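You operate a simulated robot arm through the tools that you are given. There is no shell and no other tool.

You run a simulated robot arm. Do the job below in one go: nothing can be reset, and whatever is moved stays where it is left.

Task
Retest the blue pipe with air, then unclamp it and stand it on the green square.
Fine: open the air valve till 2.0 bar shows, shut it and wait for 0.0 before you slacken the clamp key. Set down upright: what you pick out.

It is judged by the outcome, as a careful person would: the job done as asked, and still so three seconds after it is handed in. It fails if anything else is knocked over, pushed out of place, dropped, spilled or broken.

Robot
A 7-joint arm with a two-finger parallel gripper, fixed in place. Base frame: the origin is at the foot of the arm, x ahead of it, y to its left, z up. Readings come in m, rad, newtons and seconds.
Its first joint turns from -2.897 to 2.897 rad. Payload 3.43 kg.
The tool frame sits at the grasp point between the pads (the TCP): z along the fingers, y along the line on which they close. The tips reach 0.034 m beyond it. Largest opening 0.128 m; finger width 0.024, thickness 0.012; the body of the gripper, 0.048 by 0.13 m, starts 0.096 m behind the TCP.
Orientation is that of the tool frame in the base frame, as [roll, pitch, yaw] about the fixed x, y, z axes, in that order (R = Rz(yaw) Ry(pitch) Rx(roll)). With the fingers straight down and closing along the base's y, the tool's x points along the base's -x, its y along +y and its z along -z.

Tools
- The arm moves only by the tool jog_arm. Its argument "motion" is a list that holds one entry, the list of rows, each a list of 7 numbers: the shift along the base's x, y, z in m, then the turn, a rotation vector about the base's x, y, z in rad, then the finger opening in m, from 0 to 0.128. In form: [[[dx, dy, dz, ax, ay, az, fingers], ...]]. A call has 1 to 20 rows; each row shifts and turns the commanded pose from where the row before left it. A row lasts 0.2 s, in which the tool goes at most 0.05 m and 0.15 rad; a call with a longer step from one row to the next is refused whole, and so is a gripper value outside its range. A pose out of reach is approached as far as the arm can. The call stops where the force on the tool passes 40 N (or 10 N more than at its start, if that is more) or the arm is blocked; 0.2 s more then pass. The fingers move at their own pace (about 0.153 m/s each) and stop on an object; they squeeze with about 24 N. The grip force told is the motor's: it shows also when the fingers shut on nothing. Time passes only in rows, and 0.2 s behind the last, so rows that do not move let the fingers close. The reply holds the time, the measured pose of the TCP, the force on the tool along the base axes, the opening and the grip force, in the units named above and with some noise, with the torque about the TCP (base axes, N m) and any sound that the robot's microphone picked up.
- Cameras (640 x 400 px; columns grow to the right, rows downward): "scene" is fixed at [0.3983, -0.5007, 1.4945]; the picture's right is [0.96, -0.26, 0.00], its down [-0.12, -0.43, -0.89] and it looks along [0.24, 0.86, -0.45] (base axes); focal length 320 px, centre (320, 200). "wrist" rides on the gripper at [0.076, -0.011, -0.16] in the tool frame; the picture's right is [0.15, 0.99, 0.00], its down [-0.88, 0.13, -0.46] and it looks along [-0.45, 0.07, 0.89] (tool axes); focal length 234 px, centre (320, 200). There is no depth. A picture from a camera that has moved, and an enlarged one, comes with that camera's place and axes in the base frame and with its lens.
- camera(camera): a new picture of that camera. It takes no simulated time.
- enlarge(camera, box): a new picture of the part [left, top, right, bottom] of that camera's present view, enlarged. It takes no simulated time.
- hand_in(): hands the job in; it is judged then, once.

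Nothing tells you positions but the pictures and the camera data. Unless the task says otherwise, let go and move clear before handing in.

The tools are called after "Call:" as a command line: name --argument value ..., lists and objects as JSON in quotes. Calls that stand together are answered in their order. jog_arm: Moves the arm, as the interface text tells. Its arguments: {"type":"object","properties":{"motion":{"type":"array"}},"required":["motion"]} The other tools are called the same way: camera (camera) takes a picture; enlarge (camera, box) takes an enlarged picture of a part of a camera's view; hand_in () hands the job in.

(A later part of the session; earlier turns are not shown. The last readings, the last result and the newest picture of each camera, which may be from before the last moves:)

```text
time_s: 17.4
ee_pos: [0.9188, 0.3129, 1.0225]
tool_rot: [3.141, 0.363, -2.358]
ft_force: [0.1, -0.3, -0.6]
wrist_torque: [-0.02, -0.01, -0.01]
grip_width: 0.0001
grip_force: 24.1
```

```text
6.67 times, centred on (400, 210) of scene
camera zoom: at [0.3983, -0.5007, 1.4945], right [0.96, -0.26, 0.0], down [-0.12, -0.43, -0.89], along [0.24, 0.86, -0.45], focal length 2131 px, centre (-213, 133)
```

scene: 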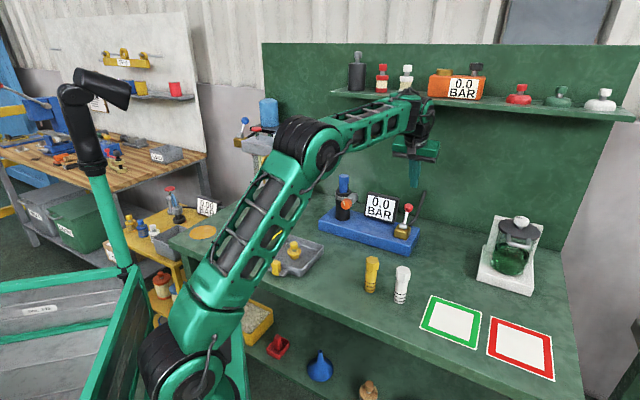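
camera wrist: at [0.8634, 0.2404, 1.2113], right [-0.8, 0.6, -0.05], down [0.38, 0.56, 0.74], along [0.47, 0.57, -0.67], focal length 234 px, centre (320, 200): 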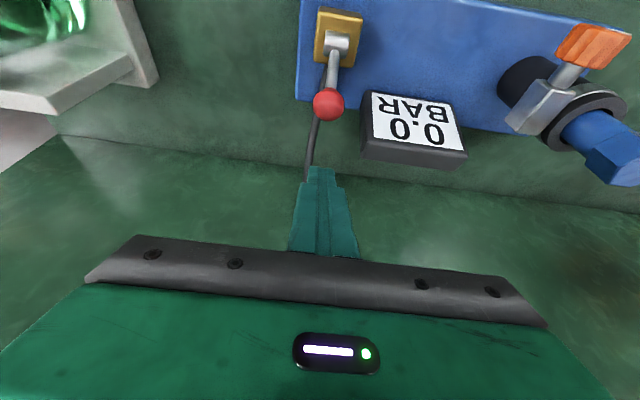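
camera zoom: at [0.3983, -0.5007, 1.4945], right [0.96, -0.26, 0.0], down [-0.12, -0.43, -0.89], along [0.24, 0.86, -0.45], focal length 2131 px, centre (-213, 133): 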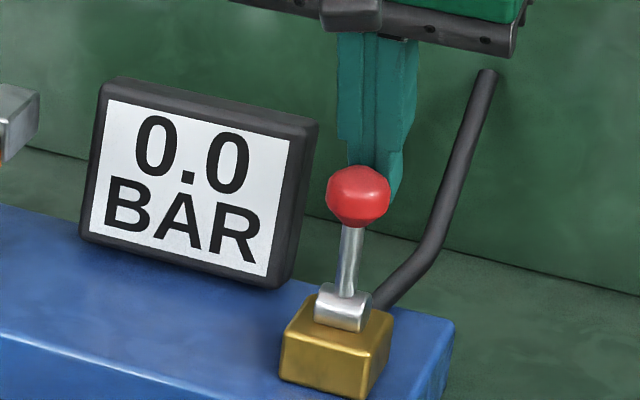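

Interesting: the lever moves almost freely this way and now stands roughly upright, so the earlier resistance came mostly from my grip twisting the knob. The display is still at 0.0. I'll continue in small steps.

Call:
jog_arm --motion '[[[-0.0035, -0.0035, 0, 0, 0, 0, 0.0], [0, 0, 0, 0, 0, 0, 0.0]]]'

Call:
enlarge --camera "scene" --box '[360, 180, 440, 240]'

Call:
enlarge --camera "wrist" --box '[230, 40, 480, 220]'

```text
time_s: 18.0
ee_pos: [0.9162, 0.3095, 1.0248]
tool_rot: [3.139, 0.365, -2.357]
ft_force: [0.1, -0.6, -0.1]
wrist_torque: [-0.05, 0.0, -0.01]
grip_width: 0.0
grip_force: 24.0
```

```text
6.67 times, centred on (400, 210) of scene
camera zoom: at [0.3983, -0.5007, 1.4945], right [0.96, -0.26, 0.0], down [-0.12, -0.43, -0.89], along [0.24, 0.86, -0.45], focal length 2131 px, centre (-213, 133)
```

zoom: 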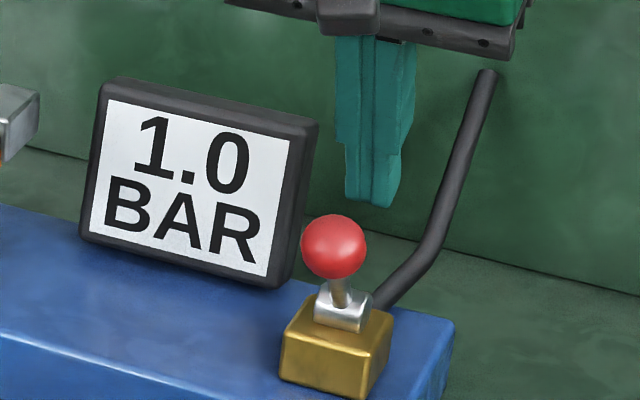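

```text
2.22 times, centred on (355, 130) of wrist
camera zoom: at [0.8336, 0.2106, 1.1458], right [-0.8, 0.6, -0.05], down [0.38, 0.56, 0.74], along [0.47, 0.57, -0.67], focal length 520 px, centre (242, 356)
```

zoom: 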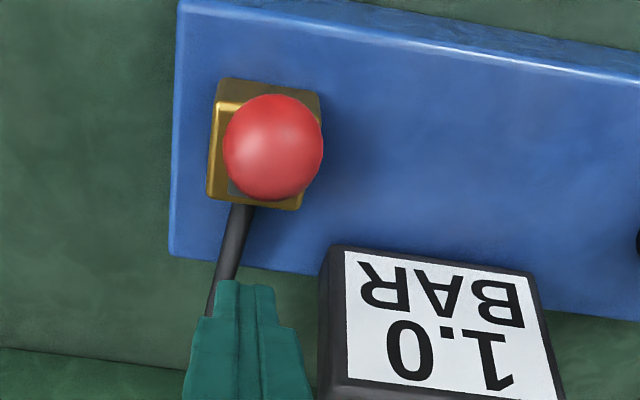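

The lever is over-centre: it flipped forward to open on its own and the gauge is climbing, at 1.0 bar now. I'll lift over and come around to the front of the knob, ready to push it shut, checking the gauge on the way.

Call:
jog_arm --motion '[[[-0.0071, -0.0071, 0.045, 0, 0, 0, 0.0], [-0.0353, -0.0353, 0, 0, 0, 0, 0.0], [-0.0353, -0.0353, 0, 0, 0, 0, 0.0]]]'

Call:
enlarge --camera "scene" --box '[360, 180, 440, 240]'

Call:
enlarge --camera "wrist" --box '[230, 0, 550, 220]'

```text
time_s: 18.8
ee_pos: [0.84, 0.2314, 1.0702]
tool_rot: [3.141, 0.363, -2.358]
ft_force: [0.6, 0.8, -0.7]
wrist_torque: [0.0, 0.03, 0.02]
grip_width: 0.0
grip_force: 24.2
```

```text
6.67 times, centred on (400, 210) of scene
camera zoom: at [0.3983, -0.5007, 1.4945], right [0.96, -0.26, 0.0], down [-0.12, -0.43, -0.89], along [0.24, 0.86, -0.45], focal length 2131 px, centre (-213, 133)
```

zoom: 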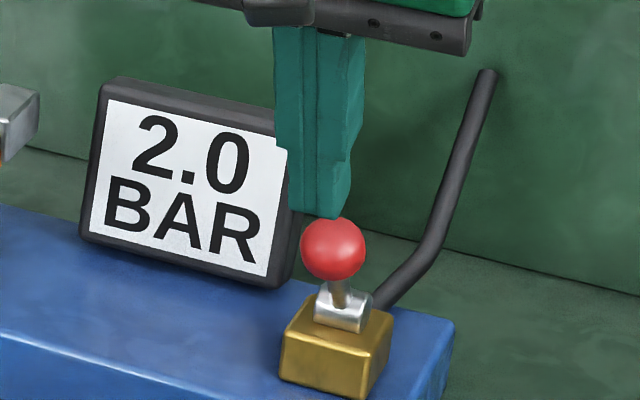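

```text
1.82 times, centred on (390, 110) of wrist
camera zoom: at [0.7577, 0.1324, 1.192], right [-0.8, 0.6, -0.05], down [0.38, 0.56, 0.74], along [0.47, 0.57, -0.67], focal length 426 px, centre (193, 364)
```

zoom: 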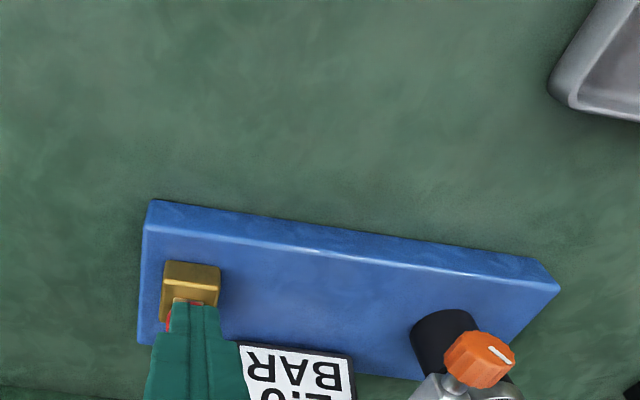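

2.0 BAR shows. I'll lower in front of the knob and push the lever back over centre to shut it.

Call:
jog_arm --motion '[[[0, 0, -0.03, 0, 0, 0, 0.0], [0, 0, -0.03, 0, 0, 0, 0.0], [0.0113, 0.0113, 0.0027, 0, 0, 0, 0.0], [0.0113, 0.0113, 0.0027, 0, 0, 0, 0.0], [0.0113, 0.0113, 0.0027, 0, 0, 0, 0.0], [0.0113, 0.0113, 0.0027, 0, 0, 0, 0.0]]]'

Call:
enlarge --camera "scene" --box '[360, 180, 440, 240]'

Call:
enlarge --camera "wrist" --box '[230, 0, 550, 220]'

```text
time_s: 20.2
ee_pos: [0.8819, 0.2772, 1.0197]
tool_rot: [3.139, 0.364, -2.358]
ft_force: [-0.2, -0.3, -0.1]
wrist_torque: [0.01, -0.01, 0.03]
grip_width: 0.0
grip_force: 24.0
```

```text
6.67 times, centred on (400, 210) of scene
camera zoom: at [0.3983, -0.5007, 1.4945], right [0.96, -0.26, 0.0], down [-0.12, -0.43, -0.89], along [0.24, 0.86, -0.45], focal length 2131 px, centre (-213, 133)
```

zoom: 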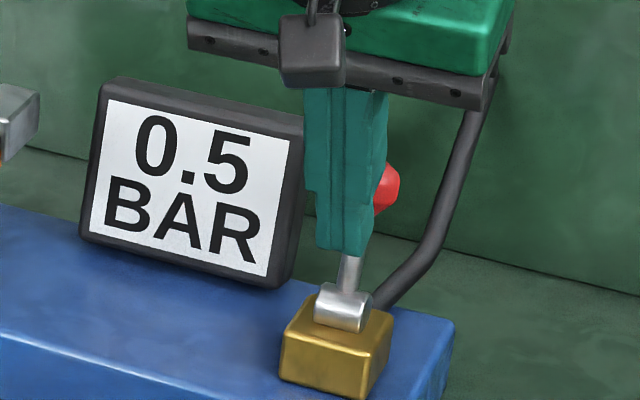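

```text
1.82 times, centred on (390, 110) of wrist
camera zoom: at [0.8007, 0.1773, 1.1415], right [-0.8, 0.6, -0.05], down [0.38, 0.56, 0.74], along [0.47, 0.57, -0.67], focal length 426 px, centre (193, 364)
```

zoom: 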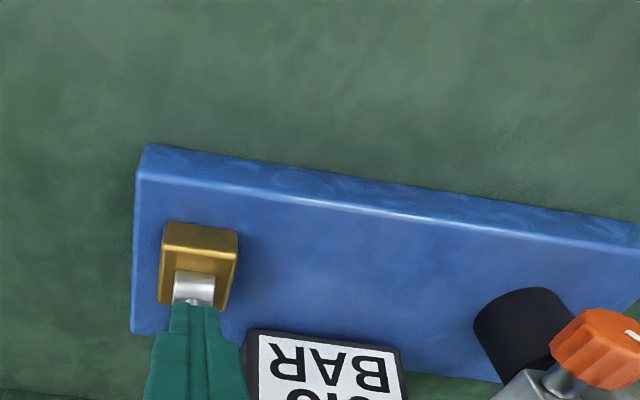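

The gauge is falling, at 0.5 now. I'll nudge the lever a little further to be sure it's seated shut, then back off and check.

Call:
jog_arm --motion '[[[0.005, 0.005, 0, 0, 0, 0, 0.0], [0.005, 0.005, 0, 0, 0, 0, 0.0], [-0.012, -0.012, 0.01, 0, 0, 0, 0.0], [-0.03, -0.03, 0.02, 0, 0, 0, 0.0], [-0.03, -0.03, 0.02, 0, 0, 0, 0.0]]]'

Call:
enlarge --camera "scene" --box '[360, 180, 440, 240]'

Call:
camera --camera "wrist"

```text
time_s: 21.4
ee_pos: [0.8188, 0.2142, 1.069]
tool_rot: [3.139, 0.363, -2.356]
ft_force: [0.2, 0.9, -1.4]
wrist_torque: [0.01, 0.04, 0.0]
grip_width: 0.0
grip_force: 24.6
```

```text
6.67 times, centred on (400, 210) of scene
camera zoom: at [0.3983, -0.5007, 1.4945], right [0.96, -0.26, 0.0], down [-0.12, -0.43, -0.89], along [0.24, 0.86, -0.45], focal length 2131 px, centre (-213, 133)
```

zoom: 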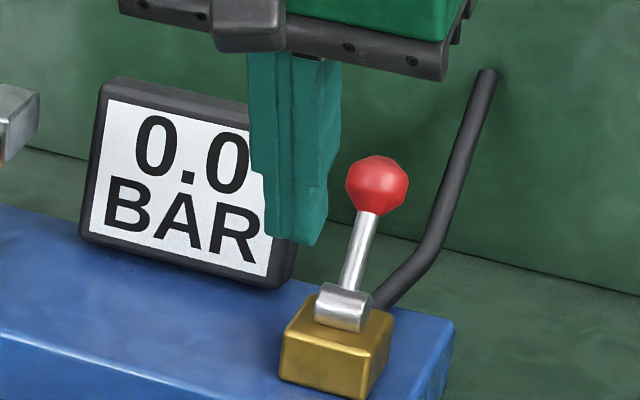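

```text
taken
camera wrist: at [0.7377, 0.1154, 1.1916], right [-0.8, 0.6, -0.05], down [0.38, 0.56, 0.74], along [0.47, 0.57, -0.67], focal length 234 px, centre (320, 200)
```

wrist: 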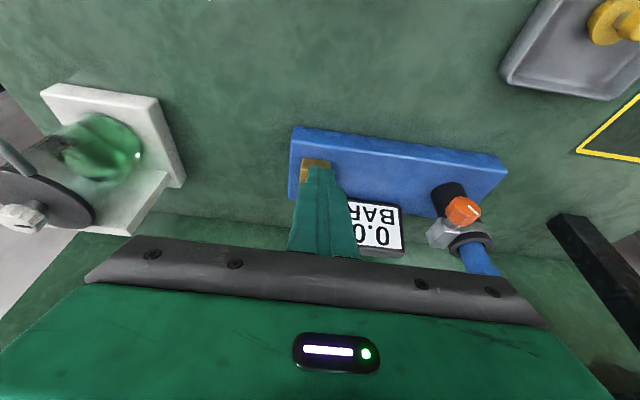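

The air test is done: the lever is back at rest and shut, and the gauge reads 0.0. Next is the orange clamp key, so I'll move back and left in front of the clamp with more tilt to look at it from the front.

Call:
jog_arm --motion '[[[-0.0366, 0.0167, 0.0062, 0.0968, -0.0968, 0, 0.06], [-0.0366, 0.0167, 0.0062, 0.0968, -0.0968, 0, 0.06], [-0.0366, 0.0167, 0.0062, 0.0968, -0.0968, 0, 0.06], [-0.0366, 0.0167, 0.0062, 0.0968, -0.0968, 0, 0.06], [-0.0366, 0.0167, 0.0062, 0.0968, -0.0968, 0, 0.06], [0, 0, 0, 0, 0, 0, 0.06]]]'

Call:
camera --camera "wrist"

Call:
camera --camera "scene"

```text
time_s: 22.8
ee_pos: [0.6364, 0.2972, 1.1004]
tool_rot: [3.137, 1.051, -2.36]
ft_force: [-0.2, 0.1, 0.4]
wrist_torque: [0.02, -0.03, -0.01]
grip_width: 0.0601
grip_force: 0.1
```

```text
taken
camera wrist: at [0.5199, 0.1643, 1.1127], right [-0.75, 0.65, -0.12], down [-0.06, 0.12, 0.99], along [0.66, 0.75, -0.05], focal length 234 px, centre (320, 200)
```

wrist: 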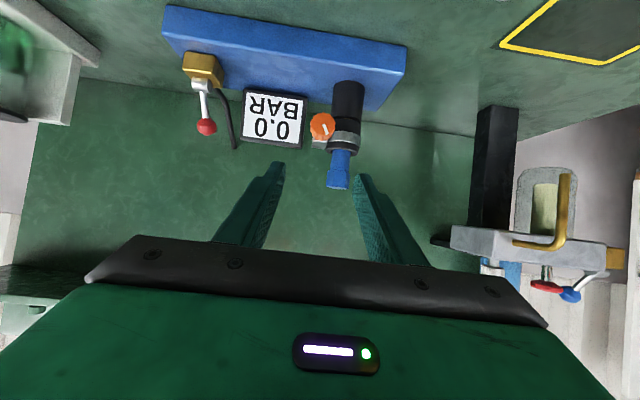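

```text
taken
```

scene: 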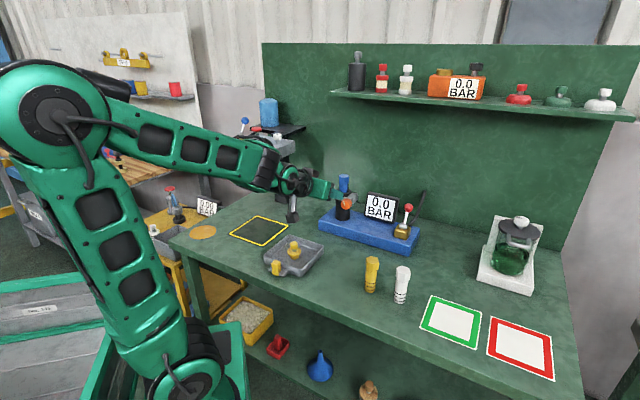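

Call:
enlarge --camera "wrist" --box '[270, 60, 400, 200]'

Call:
enlarge --camera "scene" --box '[315, 165, 385, 230]'

```text
2.86 times, centred on (335, 130) of wrist
camera zoom: at [0.5199, 0.1643, 1.1127], right [-0.75, 0.65, -0.12], down [-0.06, 0.12, 0.99], along [0.66, 0.75, -0.05], focal length 669 px, centre (277, 400)
```

zoom: 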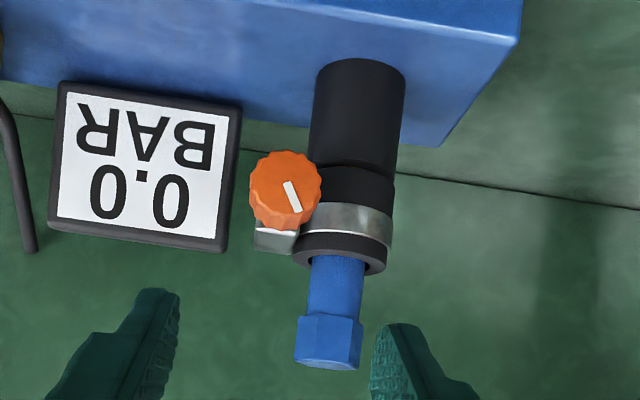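

```text
6.15 times, centred on (350, 198) of scene
camera zoom: at [0.3983, -0.5007, 1.4945], right [0.96, -0.26, 0.0], down [-0.12, -0.43, -0.89], along [0.24, 0.86, -0.45], focal length 1967 px, centre (135, 215)
```

zoom: 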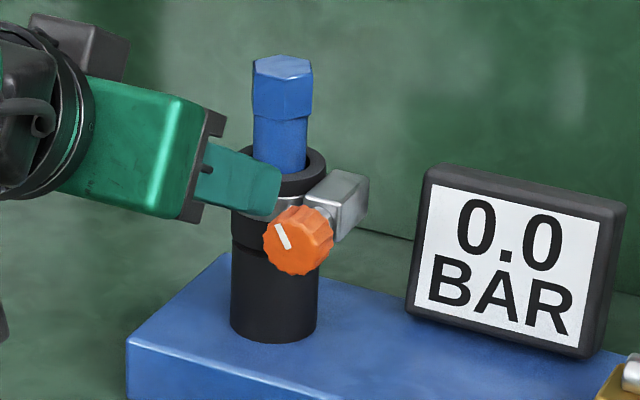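

The key has its white mark at about 11 o'clock seen from the front, its centre is near (0.735, 0.395, 1.000), and it is about 35 mm across. I'll tilt to about 70° and move to 5 cm in front of it with the fingers open to 0.05.

Call:
jog_arm --motion '[[[0.0168, 0.0164, -0.025, 0.0403, -0.0403, 0, 0.05], [0.0168, 0.0164, -0.025, 0.0403, -0.0403, 0, 0.05], [0.0168, 0.0164, -0.025, 0.0403, -0.0403, 0, 0.05], [0, 0, 0, 0, 0, 0, 0.05]]]'

Call:
camera --camera "wrist"

Call:
camera --camera "scene"

Call:
enlarge --camera "wrist" --box '[240, 40, 440, 200]'

```text
time_s: 23.8
ee_pos: [0.6886, 0.3477, 1.0265]
tool_rot: [3.138, 1.223, -2.36]
ft_force: [-0.6, 0.0, 0.0]
wrist_torque: [0.02, 0.0, -0.02]
grip_width: 0.0501
grip_force: 0.1
```

```text
taken
camera wrist: at [0.5718, 0.2147, 1.0096], right [-0.74, 0.66, -0.14], down [-0.18, 0.0, 0.98], along [0.65, 0.75, 0.12], focal length 234 px, centre (320, 200)
```

wrist: 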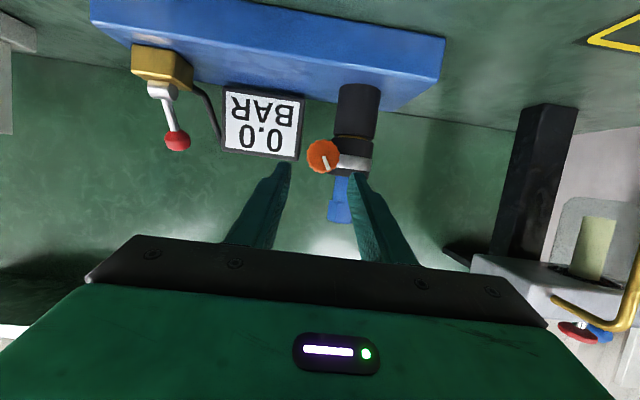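

```text
taken
```

scene: 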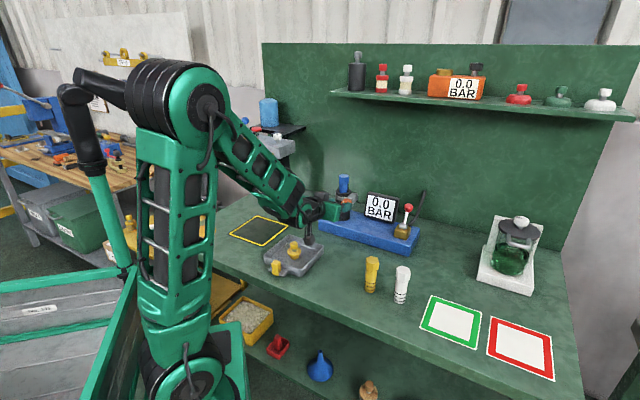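

```text
2.50 times, centred on (340, 120) of wrist
camera zoom: at [0.5718, 0.2147, 1.0096], right [-0.74, 0.66, -0.14], down [-0.18, 0.0, 0.98], along [0.65, 0.75, 0.12], focal length 585 px, centre (270, 400)
```

zoom: 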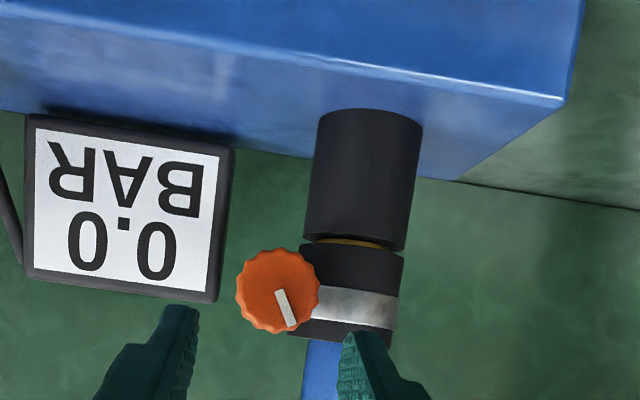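

The tool line is well aligned, but the key sits a few mm lower and to the left of my estimate. I'll correct and approach part way, then check again.

Call:
jog_arm --motion '[[[0.0095, 0.0105, -0.0085, 0, 0, 0, 0.05], [0.0095, 0.0105, -0.0085, 0, 0, 0, 0.05], [0, 0, 0, 0, 0, 0, 0.05]]]'

Call:
enlarge --camera "wrist" --box '[240, 40, 440, 200]'

Call:
enlarge --camera "scene" --box '[290, 160, 390, 250]'

```text
time_s: 24.6
ee_pos: [0.7069, 0.3684, 1.0094]
tool_rot: [3.138, 1.221, -2.362]
ft_force: [-0.6, -0.7, 0.3]
wrist_torque: [-0.03, 0.02, -0.02]
grip_width: 0.0501
grip_force: 0.0
```

```text
2.50 times, centred on (340, 120) of wrist
camera zoom: at [0.5914, 0.2347, 0.9921], right [-0.74, 0.66, -0.14], down [-0.18, 0.0, 0.98], along [0.65, 0.75, 0.12], focal length 585 px, centre (270, 400)
```

zoom: 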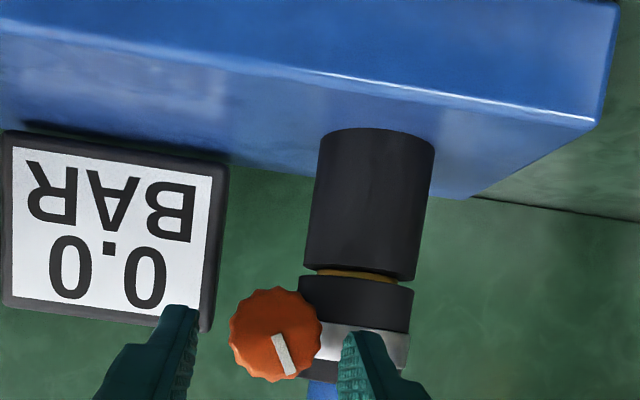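

```text
4.44 times, centred on (340, 205) of scene
camera zoom: at [0.3983, -0.5007, 1.4945], right [0.96, -0.26, 0.0], down [-0.12, -0.43, -0.89], along [0.24, 0.86, -0.45], focal length 1421 px, centre (231, 178)
```

zoom: 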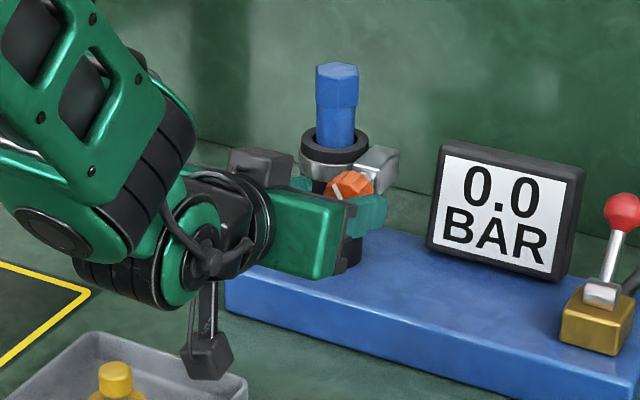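

Alignment is within about 2 mm. I'll make the final 2 cm approach around the key.

Call:
jog_arm --motion '[[[0.0056, 0.0067, -0.004, 0, 0, 0, 0.05], [0.0057, 0.0067, -0.004, 0, 0, 0, 0.05], [0, 0, 0, 0, 0, 0, 0.05]]]'

Call:
enlarge --camera "wrist" --box '[240, 60, 440, 220]'

Call:
enlarge --camera "scene" --box '[310, 165, 370, 225]'

```text
time_s: 25.4
ee_pos: [0.7197, 0.381, 1.0015]
tool_rot: [3.136, 1.22, -2.358]
ft_force: [0.3, -0.2, 0.1]
wrist_torque: [-0.01, -0.03, 0.0]
grip_width: 0.0501
grip_force: 0.1
```

```text
2.50 times, centred on (340, 140) of wrist
camera zoom: at [0.6025, 0.248, 0.9841], right [-0.74, 0.66, -0.14], down [-0.18, 0.0, 0.98], along [0.65, 0.75, 0.12], focal length 585 px, centre (270, 350)
```

zoom: 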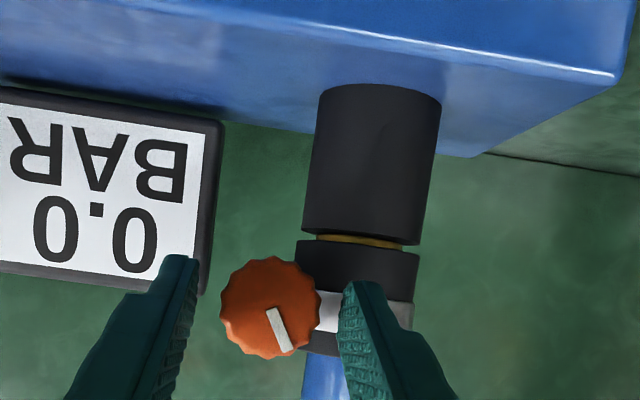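

```text
6.67 times, centred on (340, 195) of scene
camera zoom: at [0.3983, -0.5007, 1.4945], right [0.96, -0.26, 0.0], down [-0.12, -0.43, -0.89], along [0.24, 0.86, -0.45], focal length 2131 px, centre (187, 233)
```

zoom: 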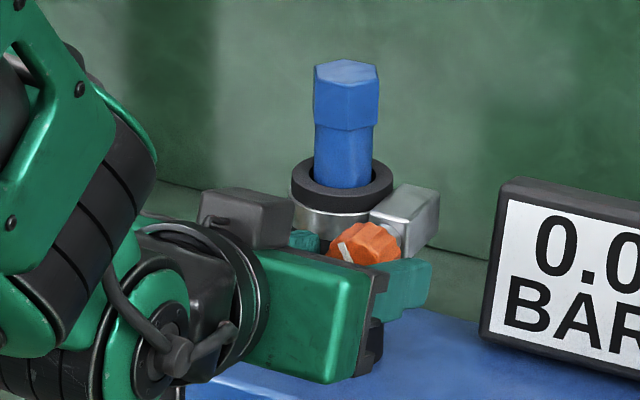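

The key is centred between the pads. Closing on it.

Call:
jog_arm --motion '[[[0, 0, 0, 0, 0, 0, 0.02], [0, 0, 0, 0, 0, 0, 0.02], [0, 0, 0, 0, 0, 0, 0.02]]]'

Call:
enlarge --camera "wrist" --box '[240, 60, 440, 220]'

```text
time_s: 26.2
ee_pos: [0.7189, 0.3816, 1.0016]
tool_rot: [3.135, 1.222, -2.363]
ft_force: [-1.2, 2.8, -0.3]
wrist_torque: [0.12, -0.08, -0.31]
grip_width: 0.0332
grip_force: 45.6
```

```text
2.50 times, centred on (340, 140) of wrist
camera zoom: at [0.6023, 0.2482, 0.9841], right [-0.74, 0.66, -0.14], down [-0.18, 0.0, 0.98], along [0.65, 0.75, 0.12], focal length 585 px, centre (270, 350)
```

zoom: 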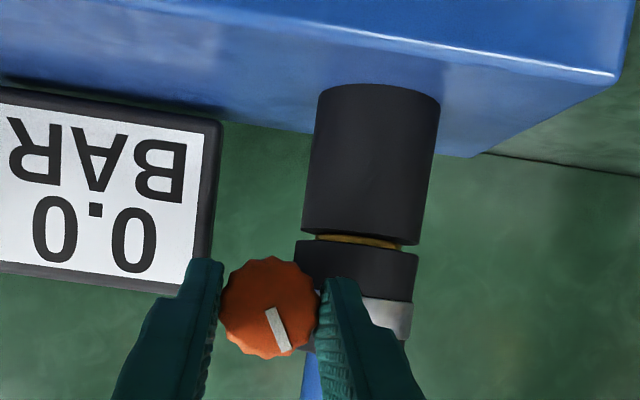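

The key is gripped at 33 mm. I'll start turning it counter-clockwise as seen from the front, about the key's axis, in small steps while watching torque and the mark.

Call:
jog_arm --motion '[[[-0.0006, 0.0006, 0, -0.0707, -0.0707, 0, 0.02], [-0.0006, 0.0006, -0.0001, -0.0707, -0.0707, 0, 0.02], [0, 0, 0, 0, 0, 0, 0.02]]]'

Call:
enlarge --camera "wrist" --box '[240, 60, 440, 220]'

Call:
enlarge --camera "scene" --box '[310, 165, 370, 225]'

```text
time_s: 27.0
ee_pos: [0.718, 0.382, 1.0009]
tool_rot: [-2.611, 1.17, -1.861]
ft_force: [-2.7, 3.5, -4.6]
wrist_torque: [-0.02, 0.06, -0.2]
grip_width: 0.0336
grip_force: 44.8
```

```text
2.50 times, centred on (340, 140) of wrist
camera zoom: at [0.6034, 0.2471, 0.9869], right [-0.7, 0.63, -0.33], down [-0.32, 0.14, 0.94], along [0.64, 0.76, 0.1], focal length 585 px, centre (270, 350)
```

zoom: 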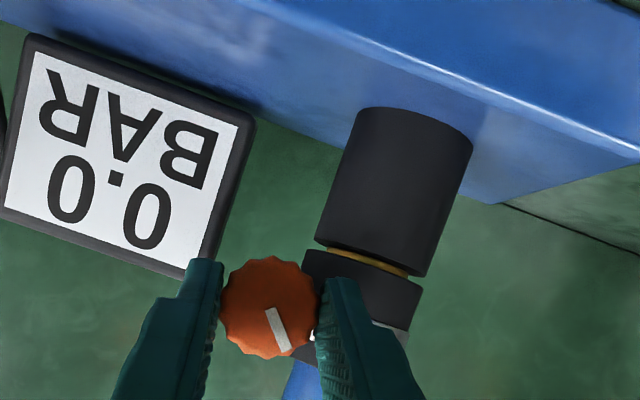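

```text
6.67 times, centred on (340, 195) of scene
camera zoom: at [0.3983, -0.5007, 1.4945], right [0.96, -0.26, 0.0], down [-0.12, -0.43, -0.89], along [0.24, 0.86, -0.45], focal length 2131 px, centre (187, 233)
```

zoom: 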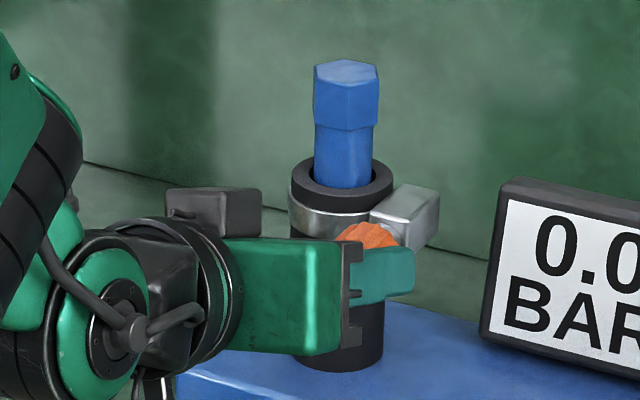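

The key turns with the gripper, CCW, with little resistance. Continuing.

Call:
jog_arm --motion '[[[-0.0008, 0.0008, -0.0006, -0.0707, -0.0707, 0, 0.02], [-0.0006, 0.0006, -0.0003, -0.0707, -0.0707, 0, 0.02], [-0.0005, 0.0005, -0.0003, -0.0707, -0.0707, 0, 0.02], [-0.0005, 0.0005, -0.0004, -0.0707, -0.0707, 0, 0.02], [0, 0, 0, 0, 0, 0, 0.02]]]'

Call:
enlarge --camera "wrist" --box '[240, 60, 440, 220]'

Call:
camera --camera "scene"

```text
time_s: 28.2
ee_pos: [0.7156, 0.3834, 0.9987]
tool_rot: [-2.035, 0.888, -1.36]
ft_force: [-3.1, -10.7, 0.7]
wrist_torque: [-0.19, 0.14, -0.09]
grip_width: 0.0335
grip_force: 44.7
```

```text
2.50 times, centred on (340, 140) of wrist
camera zoom: at [0.6045, 0.246, 0.9922], right [-0.56, 0.49, -0.67], down [-0.56, 0.38, 0.74], along [0.62, 0.79, 0.06], focal length 585 px, centre (270, 350)
```

zoom: 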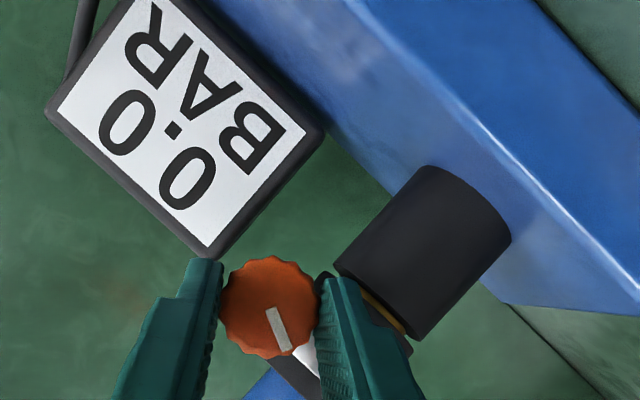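

```text
taken
```

scene: 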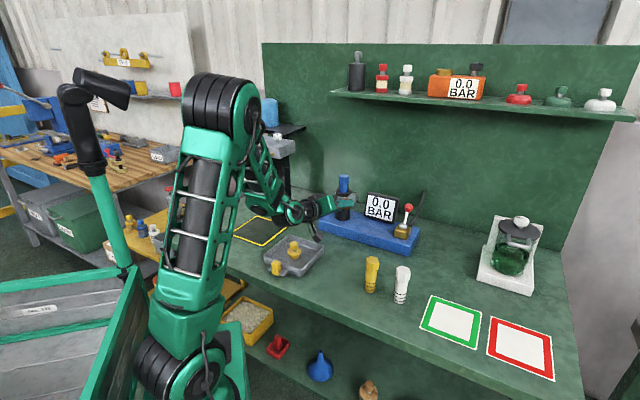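

Call:
jog_arm --motion '[[[-0.0011, -0.001, -0.0005, -0.0707, -0.0707, 0, 0.02], [-0.0004, 0.0004, -0.0006, -0.0707, -0.0707, 0, 0.02], [-0.0004, 0.0004, -0.0006, -0.0707, -0.0707, 0, 0.02], [-0.0004, 0.0004, -0.0006, -0.0707, -0.0707, 0, 0.02], [0, 0, 0, 0, 0, 0, 0.02]]]'

Call:
enlarge --camera "wrist" --box '[240, 60, 440, 220]'

Call:
camera --camera "scene"

```text
time_s: 29.4
ee_pos: [0.7144, 0.3859, 0.9977]
tool_rot: [-1.788, 0.534, -1.195]
ft_force: [19.6, 6.1, 3.5]
wrist_torque: [0.02, -0.15, 0.43]
grip_width: 0.0333
grip_force: 45.2
```

```text
2.50 times, centred on (340, 140) of wrist
camera zoom: at [0.6041, 0.2464, 0.9978], right [-0.33, 0.26, -0.91], down [-0.72, 0.55, 0.42], along [0.6, 0.8, 0.01], focal length 585 px, centre (270, 350)
```

zoom: 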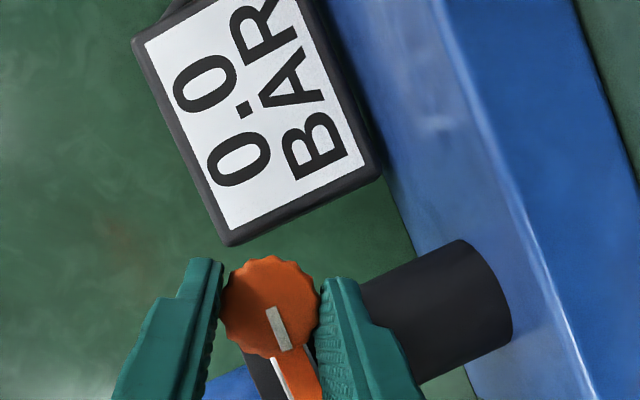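

```text
taken
```

scene: 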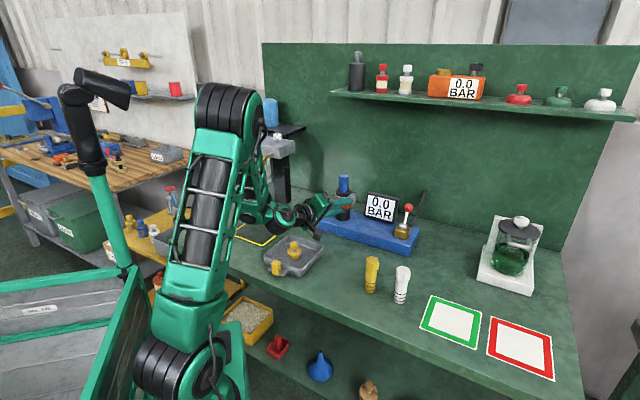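

Call:
enlarge --camera "scene" --box '[310, 165, 370, 225]'

Call:
enlarge --camera "wrist" --box '[300, 140, 400, 220]'

```text
6.67 times, centred on (340, 195) of scene
camera zoom: at [0.3983, -0.5007, 1.4945], right [0.96, -0.26, 0.0], down [-0.12, -0.43, -0.89], along [0.24, 0.86, -0.45], focal length 2131 px, centre (187, 233)
```

zoom: 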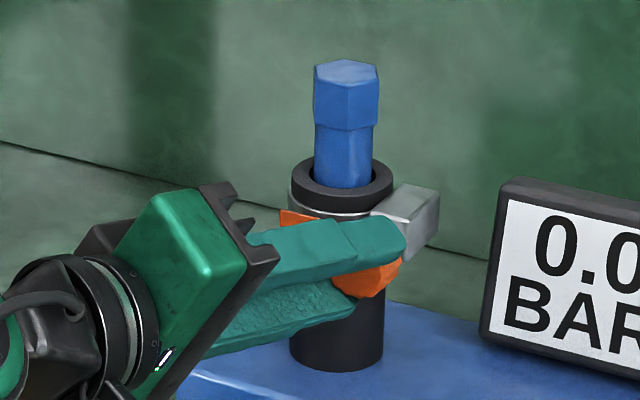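

```text
5.00 times, centred on (350, 180) of wrist
camera zoom: at [0.6041, 0.2464, 0.9978], right [-0.33, 0.26, -0.91], down [-0.72, 0.55, 0.42], along [0.6, 0.8, 0.01], focal length 1171 px, centre (170, 300)
```

zoom: 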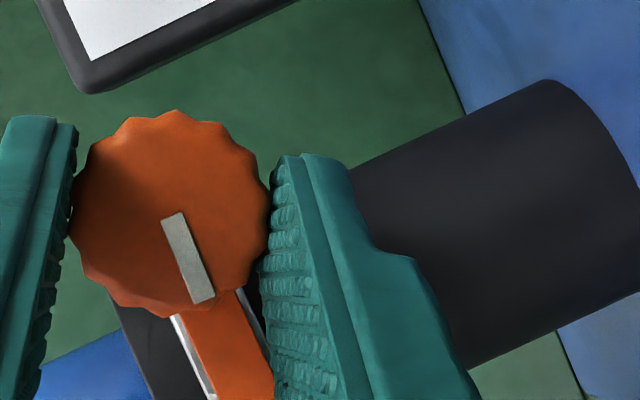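

An orange marker has appeared on the collar band as the key turned, which I take to mean the clamp is slack. I'll turn slightly further for margin, then check.

Call:
jog_arm --motion '[[[0.0009, 0.0003, -0.0007, -0.0707, -0.0707, 0, 0.02], [-0.0001, 0.0005, -0.0008, -0.0707, -0.0707, 0, 0.02], [0, 0, 0, 0, 0, 0, 0.02]]]'

Call:
enlarge --camera "scene" --box '[310, 165, 370, 225]'

Call:
enlarge --camera "wrist" --box '[260, 100, 420, 220]'

```text
time_s: 30.2
ee_pos: [0.7133, 0.386, 0.9964]
tool_rot: [-1.704, 0.35, -1.157]
ft_force: [0.2, -2.9, 9.6]
wrist_torque: [-0.15, 0.01, -0.19]
grip_width: 0.0334
grip_force: 45.0
```

```text
6.67 times, centred on (340, 195) of scene
camera zoom: at [0.3983, -0.5007, 1.4945], right [0.96, -0.26, 0.0], down [-0.12, -0.43, -0.89], along [0.24, 0.86, -0.45], focal length 2131 px, centre (187, 233)
```

zoom: 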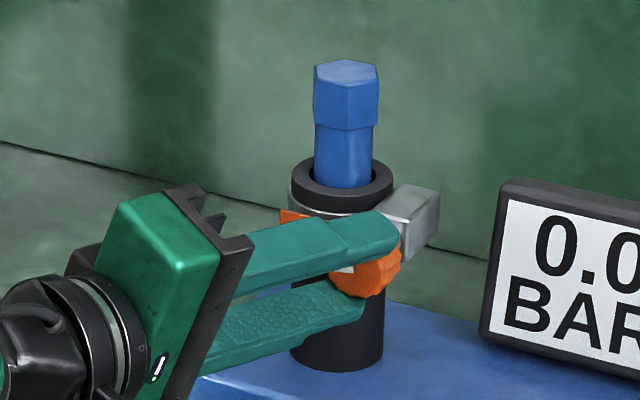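

```text
3.33 times, centred on (340, 160) of wrist
camera zoom: at [0.6033, 0.2471, 1.0006], right [-0.2, 0.13, -0.97], down [-0.77, 0.59, 0.24], along [0.61, 0.8, -0.02], focal length 781 px, centre (253, 333)
```

zoom: 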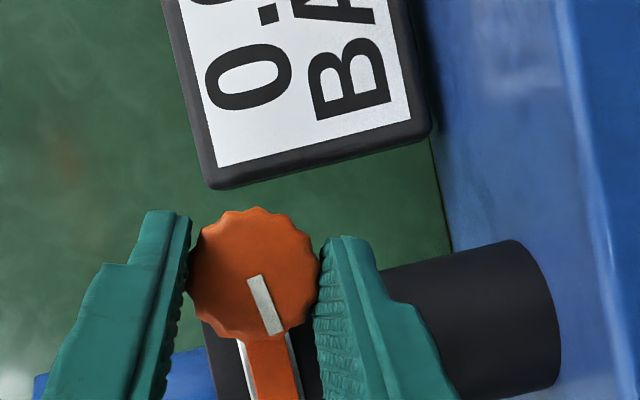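

Call:
jog_arm --motion '[[[-0.0001, 0.0001, 0.0001, -0.0707, -0.0707, 0, 0.02], [-0.0001, 0.0001, -0.0008, -0.0707, -0.0707, 0, 0.02], [-0.0001, 0.0001, -0.0008, -0.0707, -0.0707, 0, 0.02], [0, 0, 0, 0, 0, 0, 0.02]]]'

Call:
enlarge --camera "scene" --box '[270, 165, 370, 265]'

Call:
enlarge --camera "wrist" --box '[260, 100, 420, 220]'

```text
time_s: 31.2
ee_pos: [0.7146, 0.3858, 0.995]
tool_rot: [-1.596, 0.068, -1.137]
ft_force: [-7.5, -7.9, -0.4]
wrist_torque: [0.18, -0.18, 0.08]
grip_width: 0.0333
grip_force: 44.9
```

```text
4.00 times, centred on (320, 215) of scene
camera zoom: at [0.3983, -0.5007, 1.4945], right [0.96, -0.26, 0.0], down [-0.12, -0.43, -0.89], along [0.24, 0.86, -0.45], focal length 1279 px, centre (320, 140)
```

zoom: 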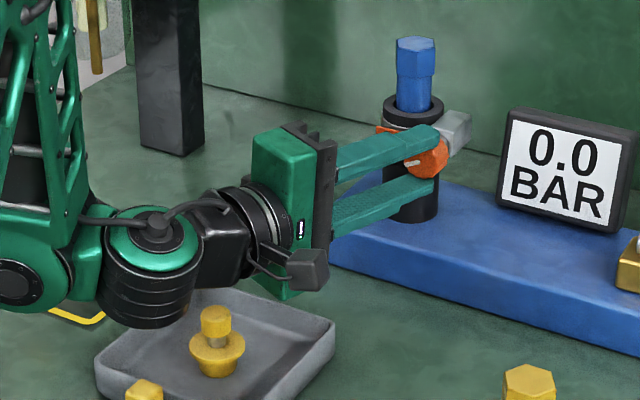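

```text
3.33 times, centred on (340, 160) of wrist
camera zoom: at [0.6014, 0.2491, 1.0043], right [0.01, -0.08, -1.0], down [-0.79, 0.61, -0.06], along [0.61, 0.79, -0.06], focal length 781 px, centre (253, 333)
```

zoom: 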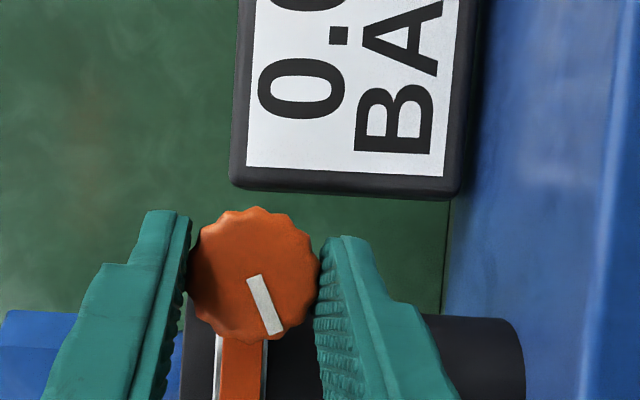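

The key has turned about 86° and the collar's orange marker is showing. Now I'll open the fingers, which are above and below the key, and back straight off toward the front.

Call:
jog_arm --motion '[[[0, 0, 0, 0, 0, 0, 0.056], [0, 0, 0, 0, 0, 0, 0.056], [-0.012, -0.012, 0, 0, 0, 0, 0.056], [-0.02, -0.02, 0.0, 0, 0, 0, 0.056], [-0.025, -0.025, 0.005, 0, 0, 0, 0.056], [0, 0, 0, 0, 0, 0, 0.056]]]'

Call:
camera --camera "wrist"

Call:
enlarge --camera "scene" --box '[230, 160, 390, 280]'

```text
time_s: 32.6
ee_pos: [0.6568, 0.3291, 0.9994]
tool_rot: [-1.594, 0.07, -1.137]
ft_force: [-0.5, -0.1, 0.0]
wrist_torque: [-0.01, 0.01, -0.02]
grip_width: 0.0559
grip_force: 0.0
```

```text
taken
camera wrist: at [0.5445, 0.1918, 1.0096], right [0.01, -0.08, -1.0], down [-0.79, 0.61, -0.06], along [0.61, 0.79, -0.06], focal length 234 px, centre (320, 200)
```

wrist: 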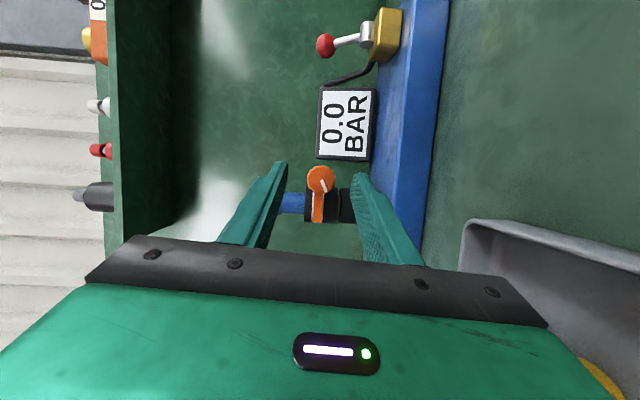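

```text
3.33 times, centred on (310, 220) of scene
camera zoom: at [0.3983, -0.5007, 1.4945], right [0.96, -0.26, 0.0], down [-0.12, -0.43, -0.89], along [0.24, 0.86, -0.45], focal length 1066 px, centre (353, 133)
```

zoom: 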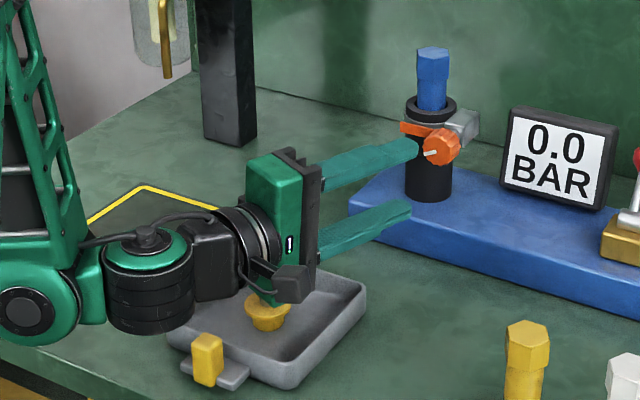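

The gripper body is close beside the yellow plug in the tray, so I'll raise straight up first. Then I'll rotate back to the earlier orientation.

Call:
jog_arm --motion '[[[0, 0, 0.04, 0, 0, 0, 0.056], [0, 0, 0.04, 0, 0, 0, 0.056], [0, 0, 0.04, 0, 0, 0, 0.056], [0, 0, 0.01, 0.0964, 0.0964, 0, 0.056], [0, 0, 0.01, 0.0964, 0.0964, 0, 0.056], [0, 0, 0, 0.0964, 0.0964, 0, 0.056], [0, 0, 0, 0.0964, 0.0964, 0, 0.056], [0, 0, 0, 0.0964, 0.0964, 0, 0.056], [0, 0, 0, 0.0964, 0.0964, 0, 0.056], [0, 0, 0, 0.0964, 0.0964, 0, 0.056], [0, 0, 0, 0.0964, 0.0964, 0, 0.056], [0, 0, 0, 0.0964, 0.0964, 0, 0.056], [0, 0, 0, 0.0964, 0.0964, 0, 0.056], [0, 0, 0, 0.0964, 0.0964, 0, 0.056], [0, 0, 0, 0, 0, 0, 0.056]]]'

Call:
camera --camera "wrist"

Call:
camera --camera "scene"

```text
time_s: 35.8
ee_pos: [0.6556, 0.3285, 1.1391]
tool_rot: [3.135, 1.221, -2.361]
ft_force: [0.9, 0.1, 0.1]
wrist_torque: [0.01, -0.01, 0.02]
grip_width: 0.0559
grip_force: 0.0
```

```text
taken
camera wrist: at [0.5405, 0.1961, 1.1229], right [-0.73, 0.66, -0.14], down [-0.18, 0.0, 0.98], along [0.65, 0.75, 0.12], focal length 234 px, centre (320, 200)
```

wrist: 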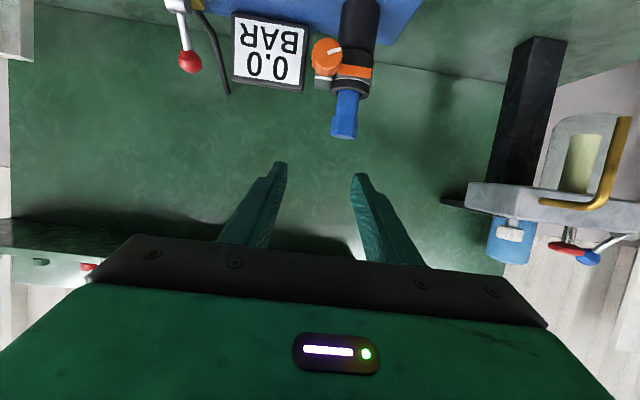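

```text
taken
```

scene: 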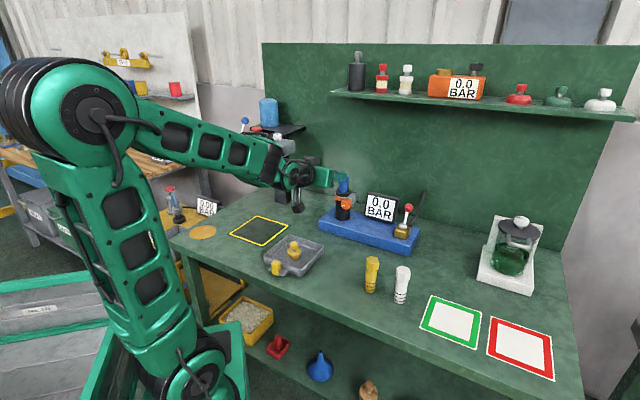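

The collar band is now fully orange and everything else is undisturbed. Now I'll tilt back to about 34° and take a pre-grasp position above and in front of the blue pipe's hex head.

Call:
jog_arm --motion '[[[0.0076, 0.0161, 0.0052, -0.0877, 0.0877, 0, 0.06], [0.0076, 0.0161, 0.0052, -0.0877, 0.0877, 0, 0.06], [0.0076, 0.0161, 0.0052, -0.0877, 0.0877, 0, 0.06], [0.0076, 0.0161, 0.0052, -0.0877, 0.0877, 0, 0.06], [0.0076, 0.0161, 0.0052, -0.0877, 0.0877, 0, 0.06], [0, 0, 0, 0, 0, 0, 0.06], [0, 0, 0, 0, 0, 0, 0.06]]]'

Call:
camera --camera "wrist"

Call:
enlarge --camera "wrist" --box '[250, 60, 410, 200]'

Call:
enlarge --camera "scene" --box '[310, 150, 370, 230]'

```text
time_s: 37.4
ee_pos: [0.6942, 0.4103, 1.1658]
tool_rot: [3.141, 0.602, -2.358]
ft_force: [0.0, -0.2, 0.8]
wrist_torque: [-0.02, -0.01, 0.01]
grip_width: 0.0599
grip_force: 0.0
```

```text
taken
camera wrist: at [0.5953, 0.2937, 1.2543], right [-0.78, 0.61, -0.08], down [0.24, 0.42, 0.87], along [0.57, 0.67, -0.48], focal length 234 px, centre (320, 200)
```

wrist: 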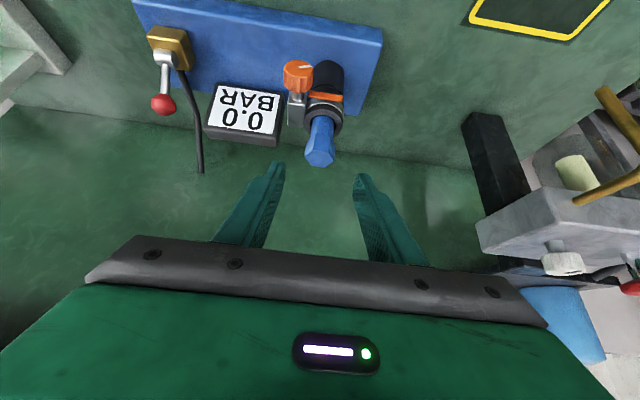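

```text
2.86 times, centred on (330, 130) of wrist
camera zoom: at [0.5953, 0.2937, 1.2543], right [-0.78, 0.61, -0.08], down [0.24, 0.42, 0.87], along [0.57, 0.67, -0.48], focal length 669 px, centre (291, 400)
```

zoom: 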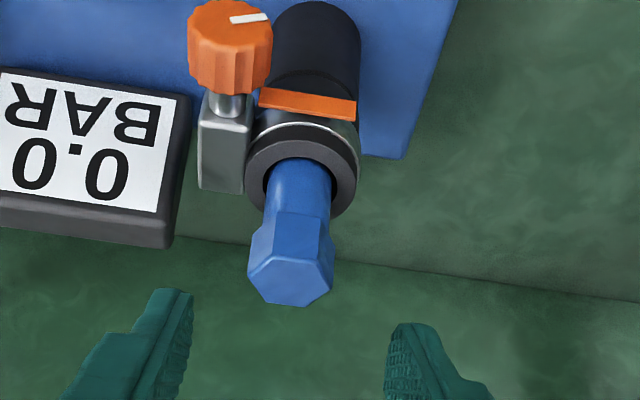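

```text
5.00 times, centred on (340, 190) of scene
camera zoom: at [0.3983, -0.5007, 1.4945], right [0.96, -0.26, 0.0], down [-0.12, -0.43, -0.89], along [0.24, 0.86, -0.45], focal length 1598 px, centre (220, 250)
```

zoom: 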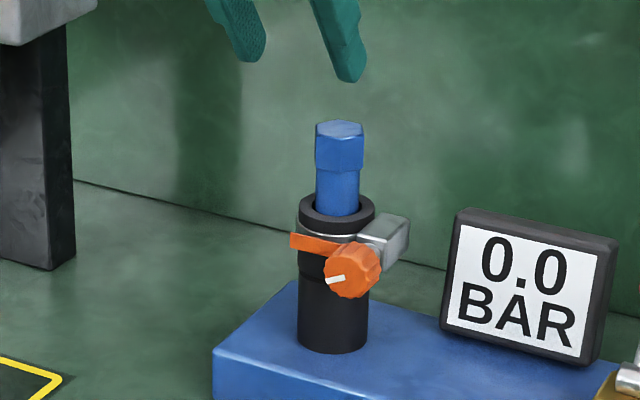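

The pipe top is at about (0.7465, 0.4625, 1.075), directly in line with the gripper. I'll approach along the tool axis to bring the pads around the hex head.

Call:
jog_arm --motion '[[[0.0123, 0.0123, -0.0254, 0, 0, 0, 0.06], [0.0123, 0.0123, -0.0254, 0, 0, 0, 0.06], [0.0123, 0.0123, -0.0254, 0, 0, 0, 0.06], [0.0122, 0.0122, -0.0253, 0, 0, 0, 0.06], [0, 0, 0, 0, 0, 0, 0.06]]]'

Call:
enlarge --camera "wrist" --box '[240, 100, 400, 220]'

Call:
enlarge --camera "scene" --box '[300, 140, 380, 220]'

```text
time_s: 38.6
ee_pos: [0.7436, 0.4583, 1.0619]
tool_rot: [3.14, 0.6, -2.36]
ft_force: [-0.2, -0.8, 0.2]
wrist_torque: [0.0, -0.03, -0.01]
grip_width: 0.0599
grip_force: 0.0
```

```text
3.33 times, centred on (320, 160) of wrist
camera zoom: at [0.644, 0.3416, 1.1501], right [-0.78, 0.61, -0.08], down [0.24, 0.42, 0.87], along [0.57, 0.67, -0.48], focal length 781 px, centre (320, 333)
```

zoom: 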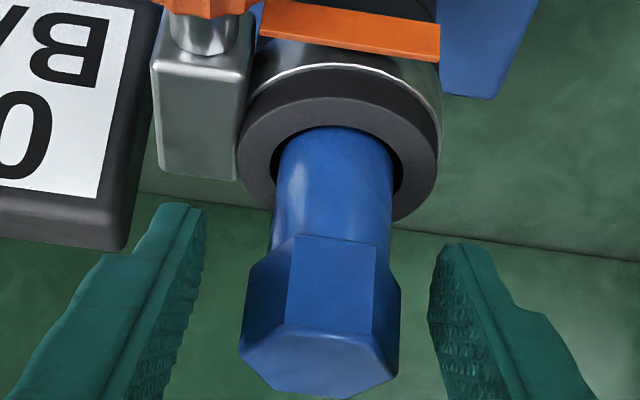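

```text
5.00 times, centred on (340, 180) of scene
camera zoom: at [0.3983, -0.5007, 1.4945], right [0.96, -0.26, 0.0], down [-0.12, -0.43, -0.89], along [0.24, 0.86, -0.45], focal length 1598 px, centre (220, 300)
```

zoom: 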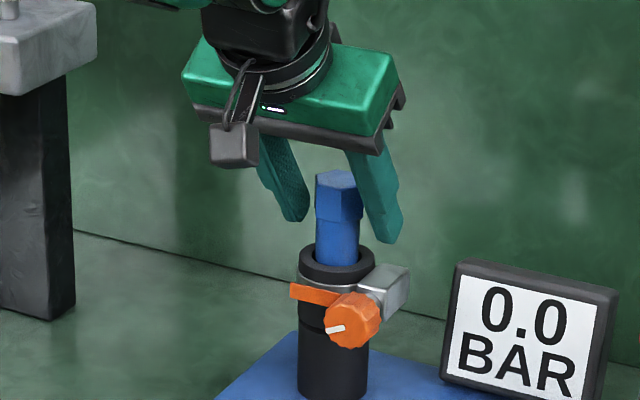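

The fingers straddle the hex head, but two of its corners lie along the closing direction. I'll turn the tool −30° about the vertical so the pads meet flats instead.

Call:
jog_arm --motion '[[[-0.0004, 0.00075, 0, 0, 0, -0.131, 0.06], [-0.0004, 0.00075, 0, 0, 0, -0.131, 0.06], [-0.0004, 0.00075, 0, 0, 0, -0.131, 0.06], [-0.0003, 0.00075, 0, 0, 0, -0.131, 0.06], [0, 0, 0, 0, 0, 0, 0.06]]]'

Call:
enlarge --camera "wrist" --box '[240, 100, 400, 220]'

Call:
enlarge --camera "scene" --box '[300, 140, 380, 220]'

```text
time_s: 39.8
ee_pos: [0.7421, 0.462, 1.0636]
tool_rot: [-3.141, 0.599, -2.882]
ft_force: [-0.7, 0.4, -1.1]
wrist_torque: [0.01, 0.01, -0.02]
grip_width: 0.0601
grip_force: 0.1
```

```text
3.33 times, centred on (320, 160) of wrist
camera zoom: at [0.598, 0.4113, 1.1518], right [-0.37, 0.93, -0.08], down [0.42, 0.25, 0.87], along [0.83, 0.29, -0.48], focal length 781 px, centre (320, 333)
```

zoom: 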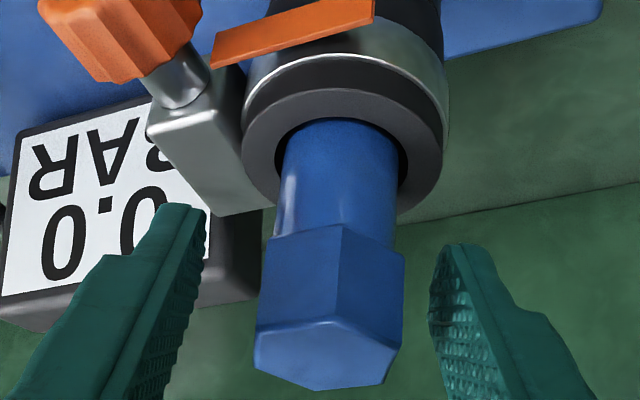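

```text
5.00 times, centred on (340, 180) of scene
camera zoom: at [0.3983, -0.5007, 1.4945], right [0.96, -0.26, 0.0], down [-0.12, -0.43, -0.89], along [0.24, 0.86, -0.45], focal length 1598 px, centre (220, 300)
```

zoom: 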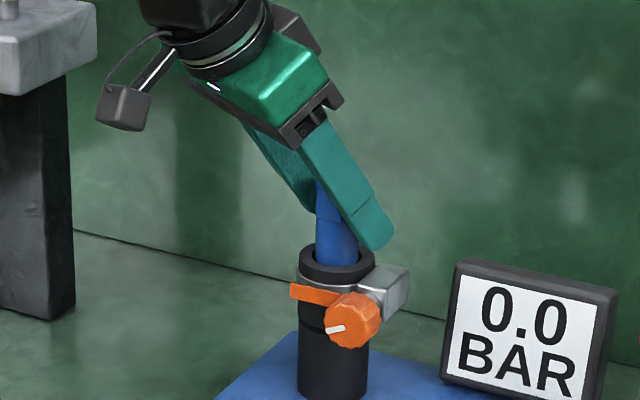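

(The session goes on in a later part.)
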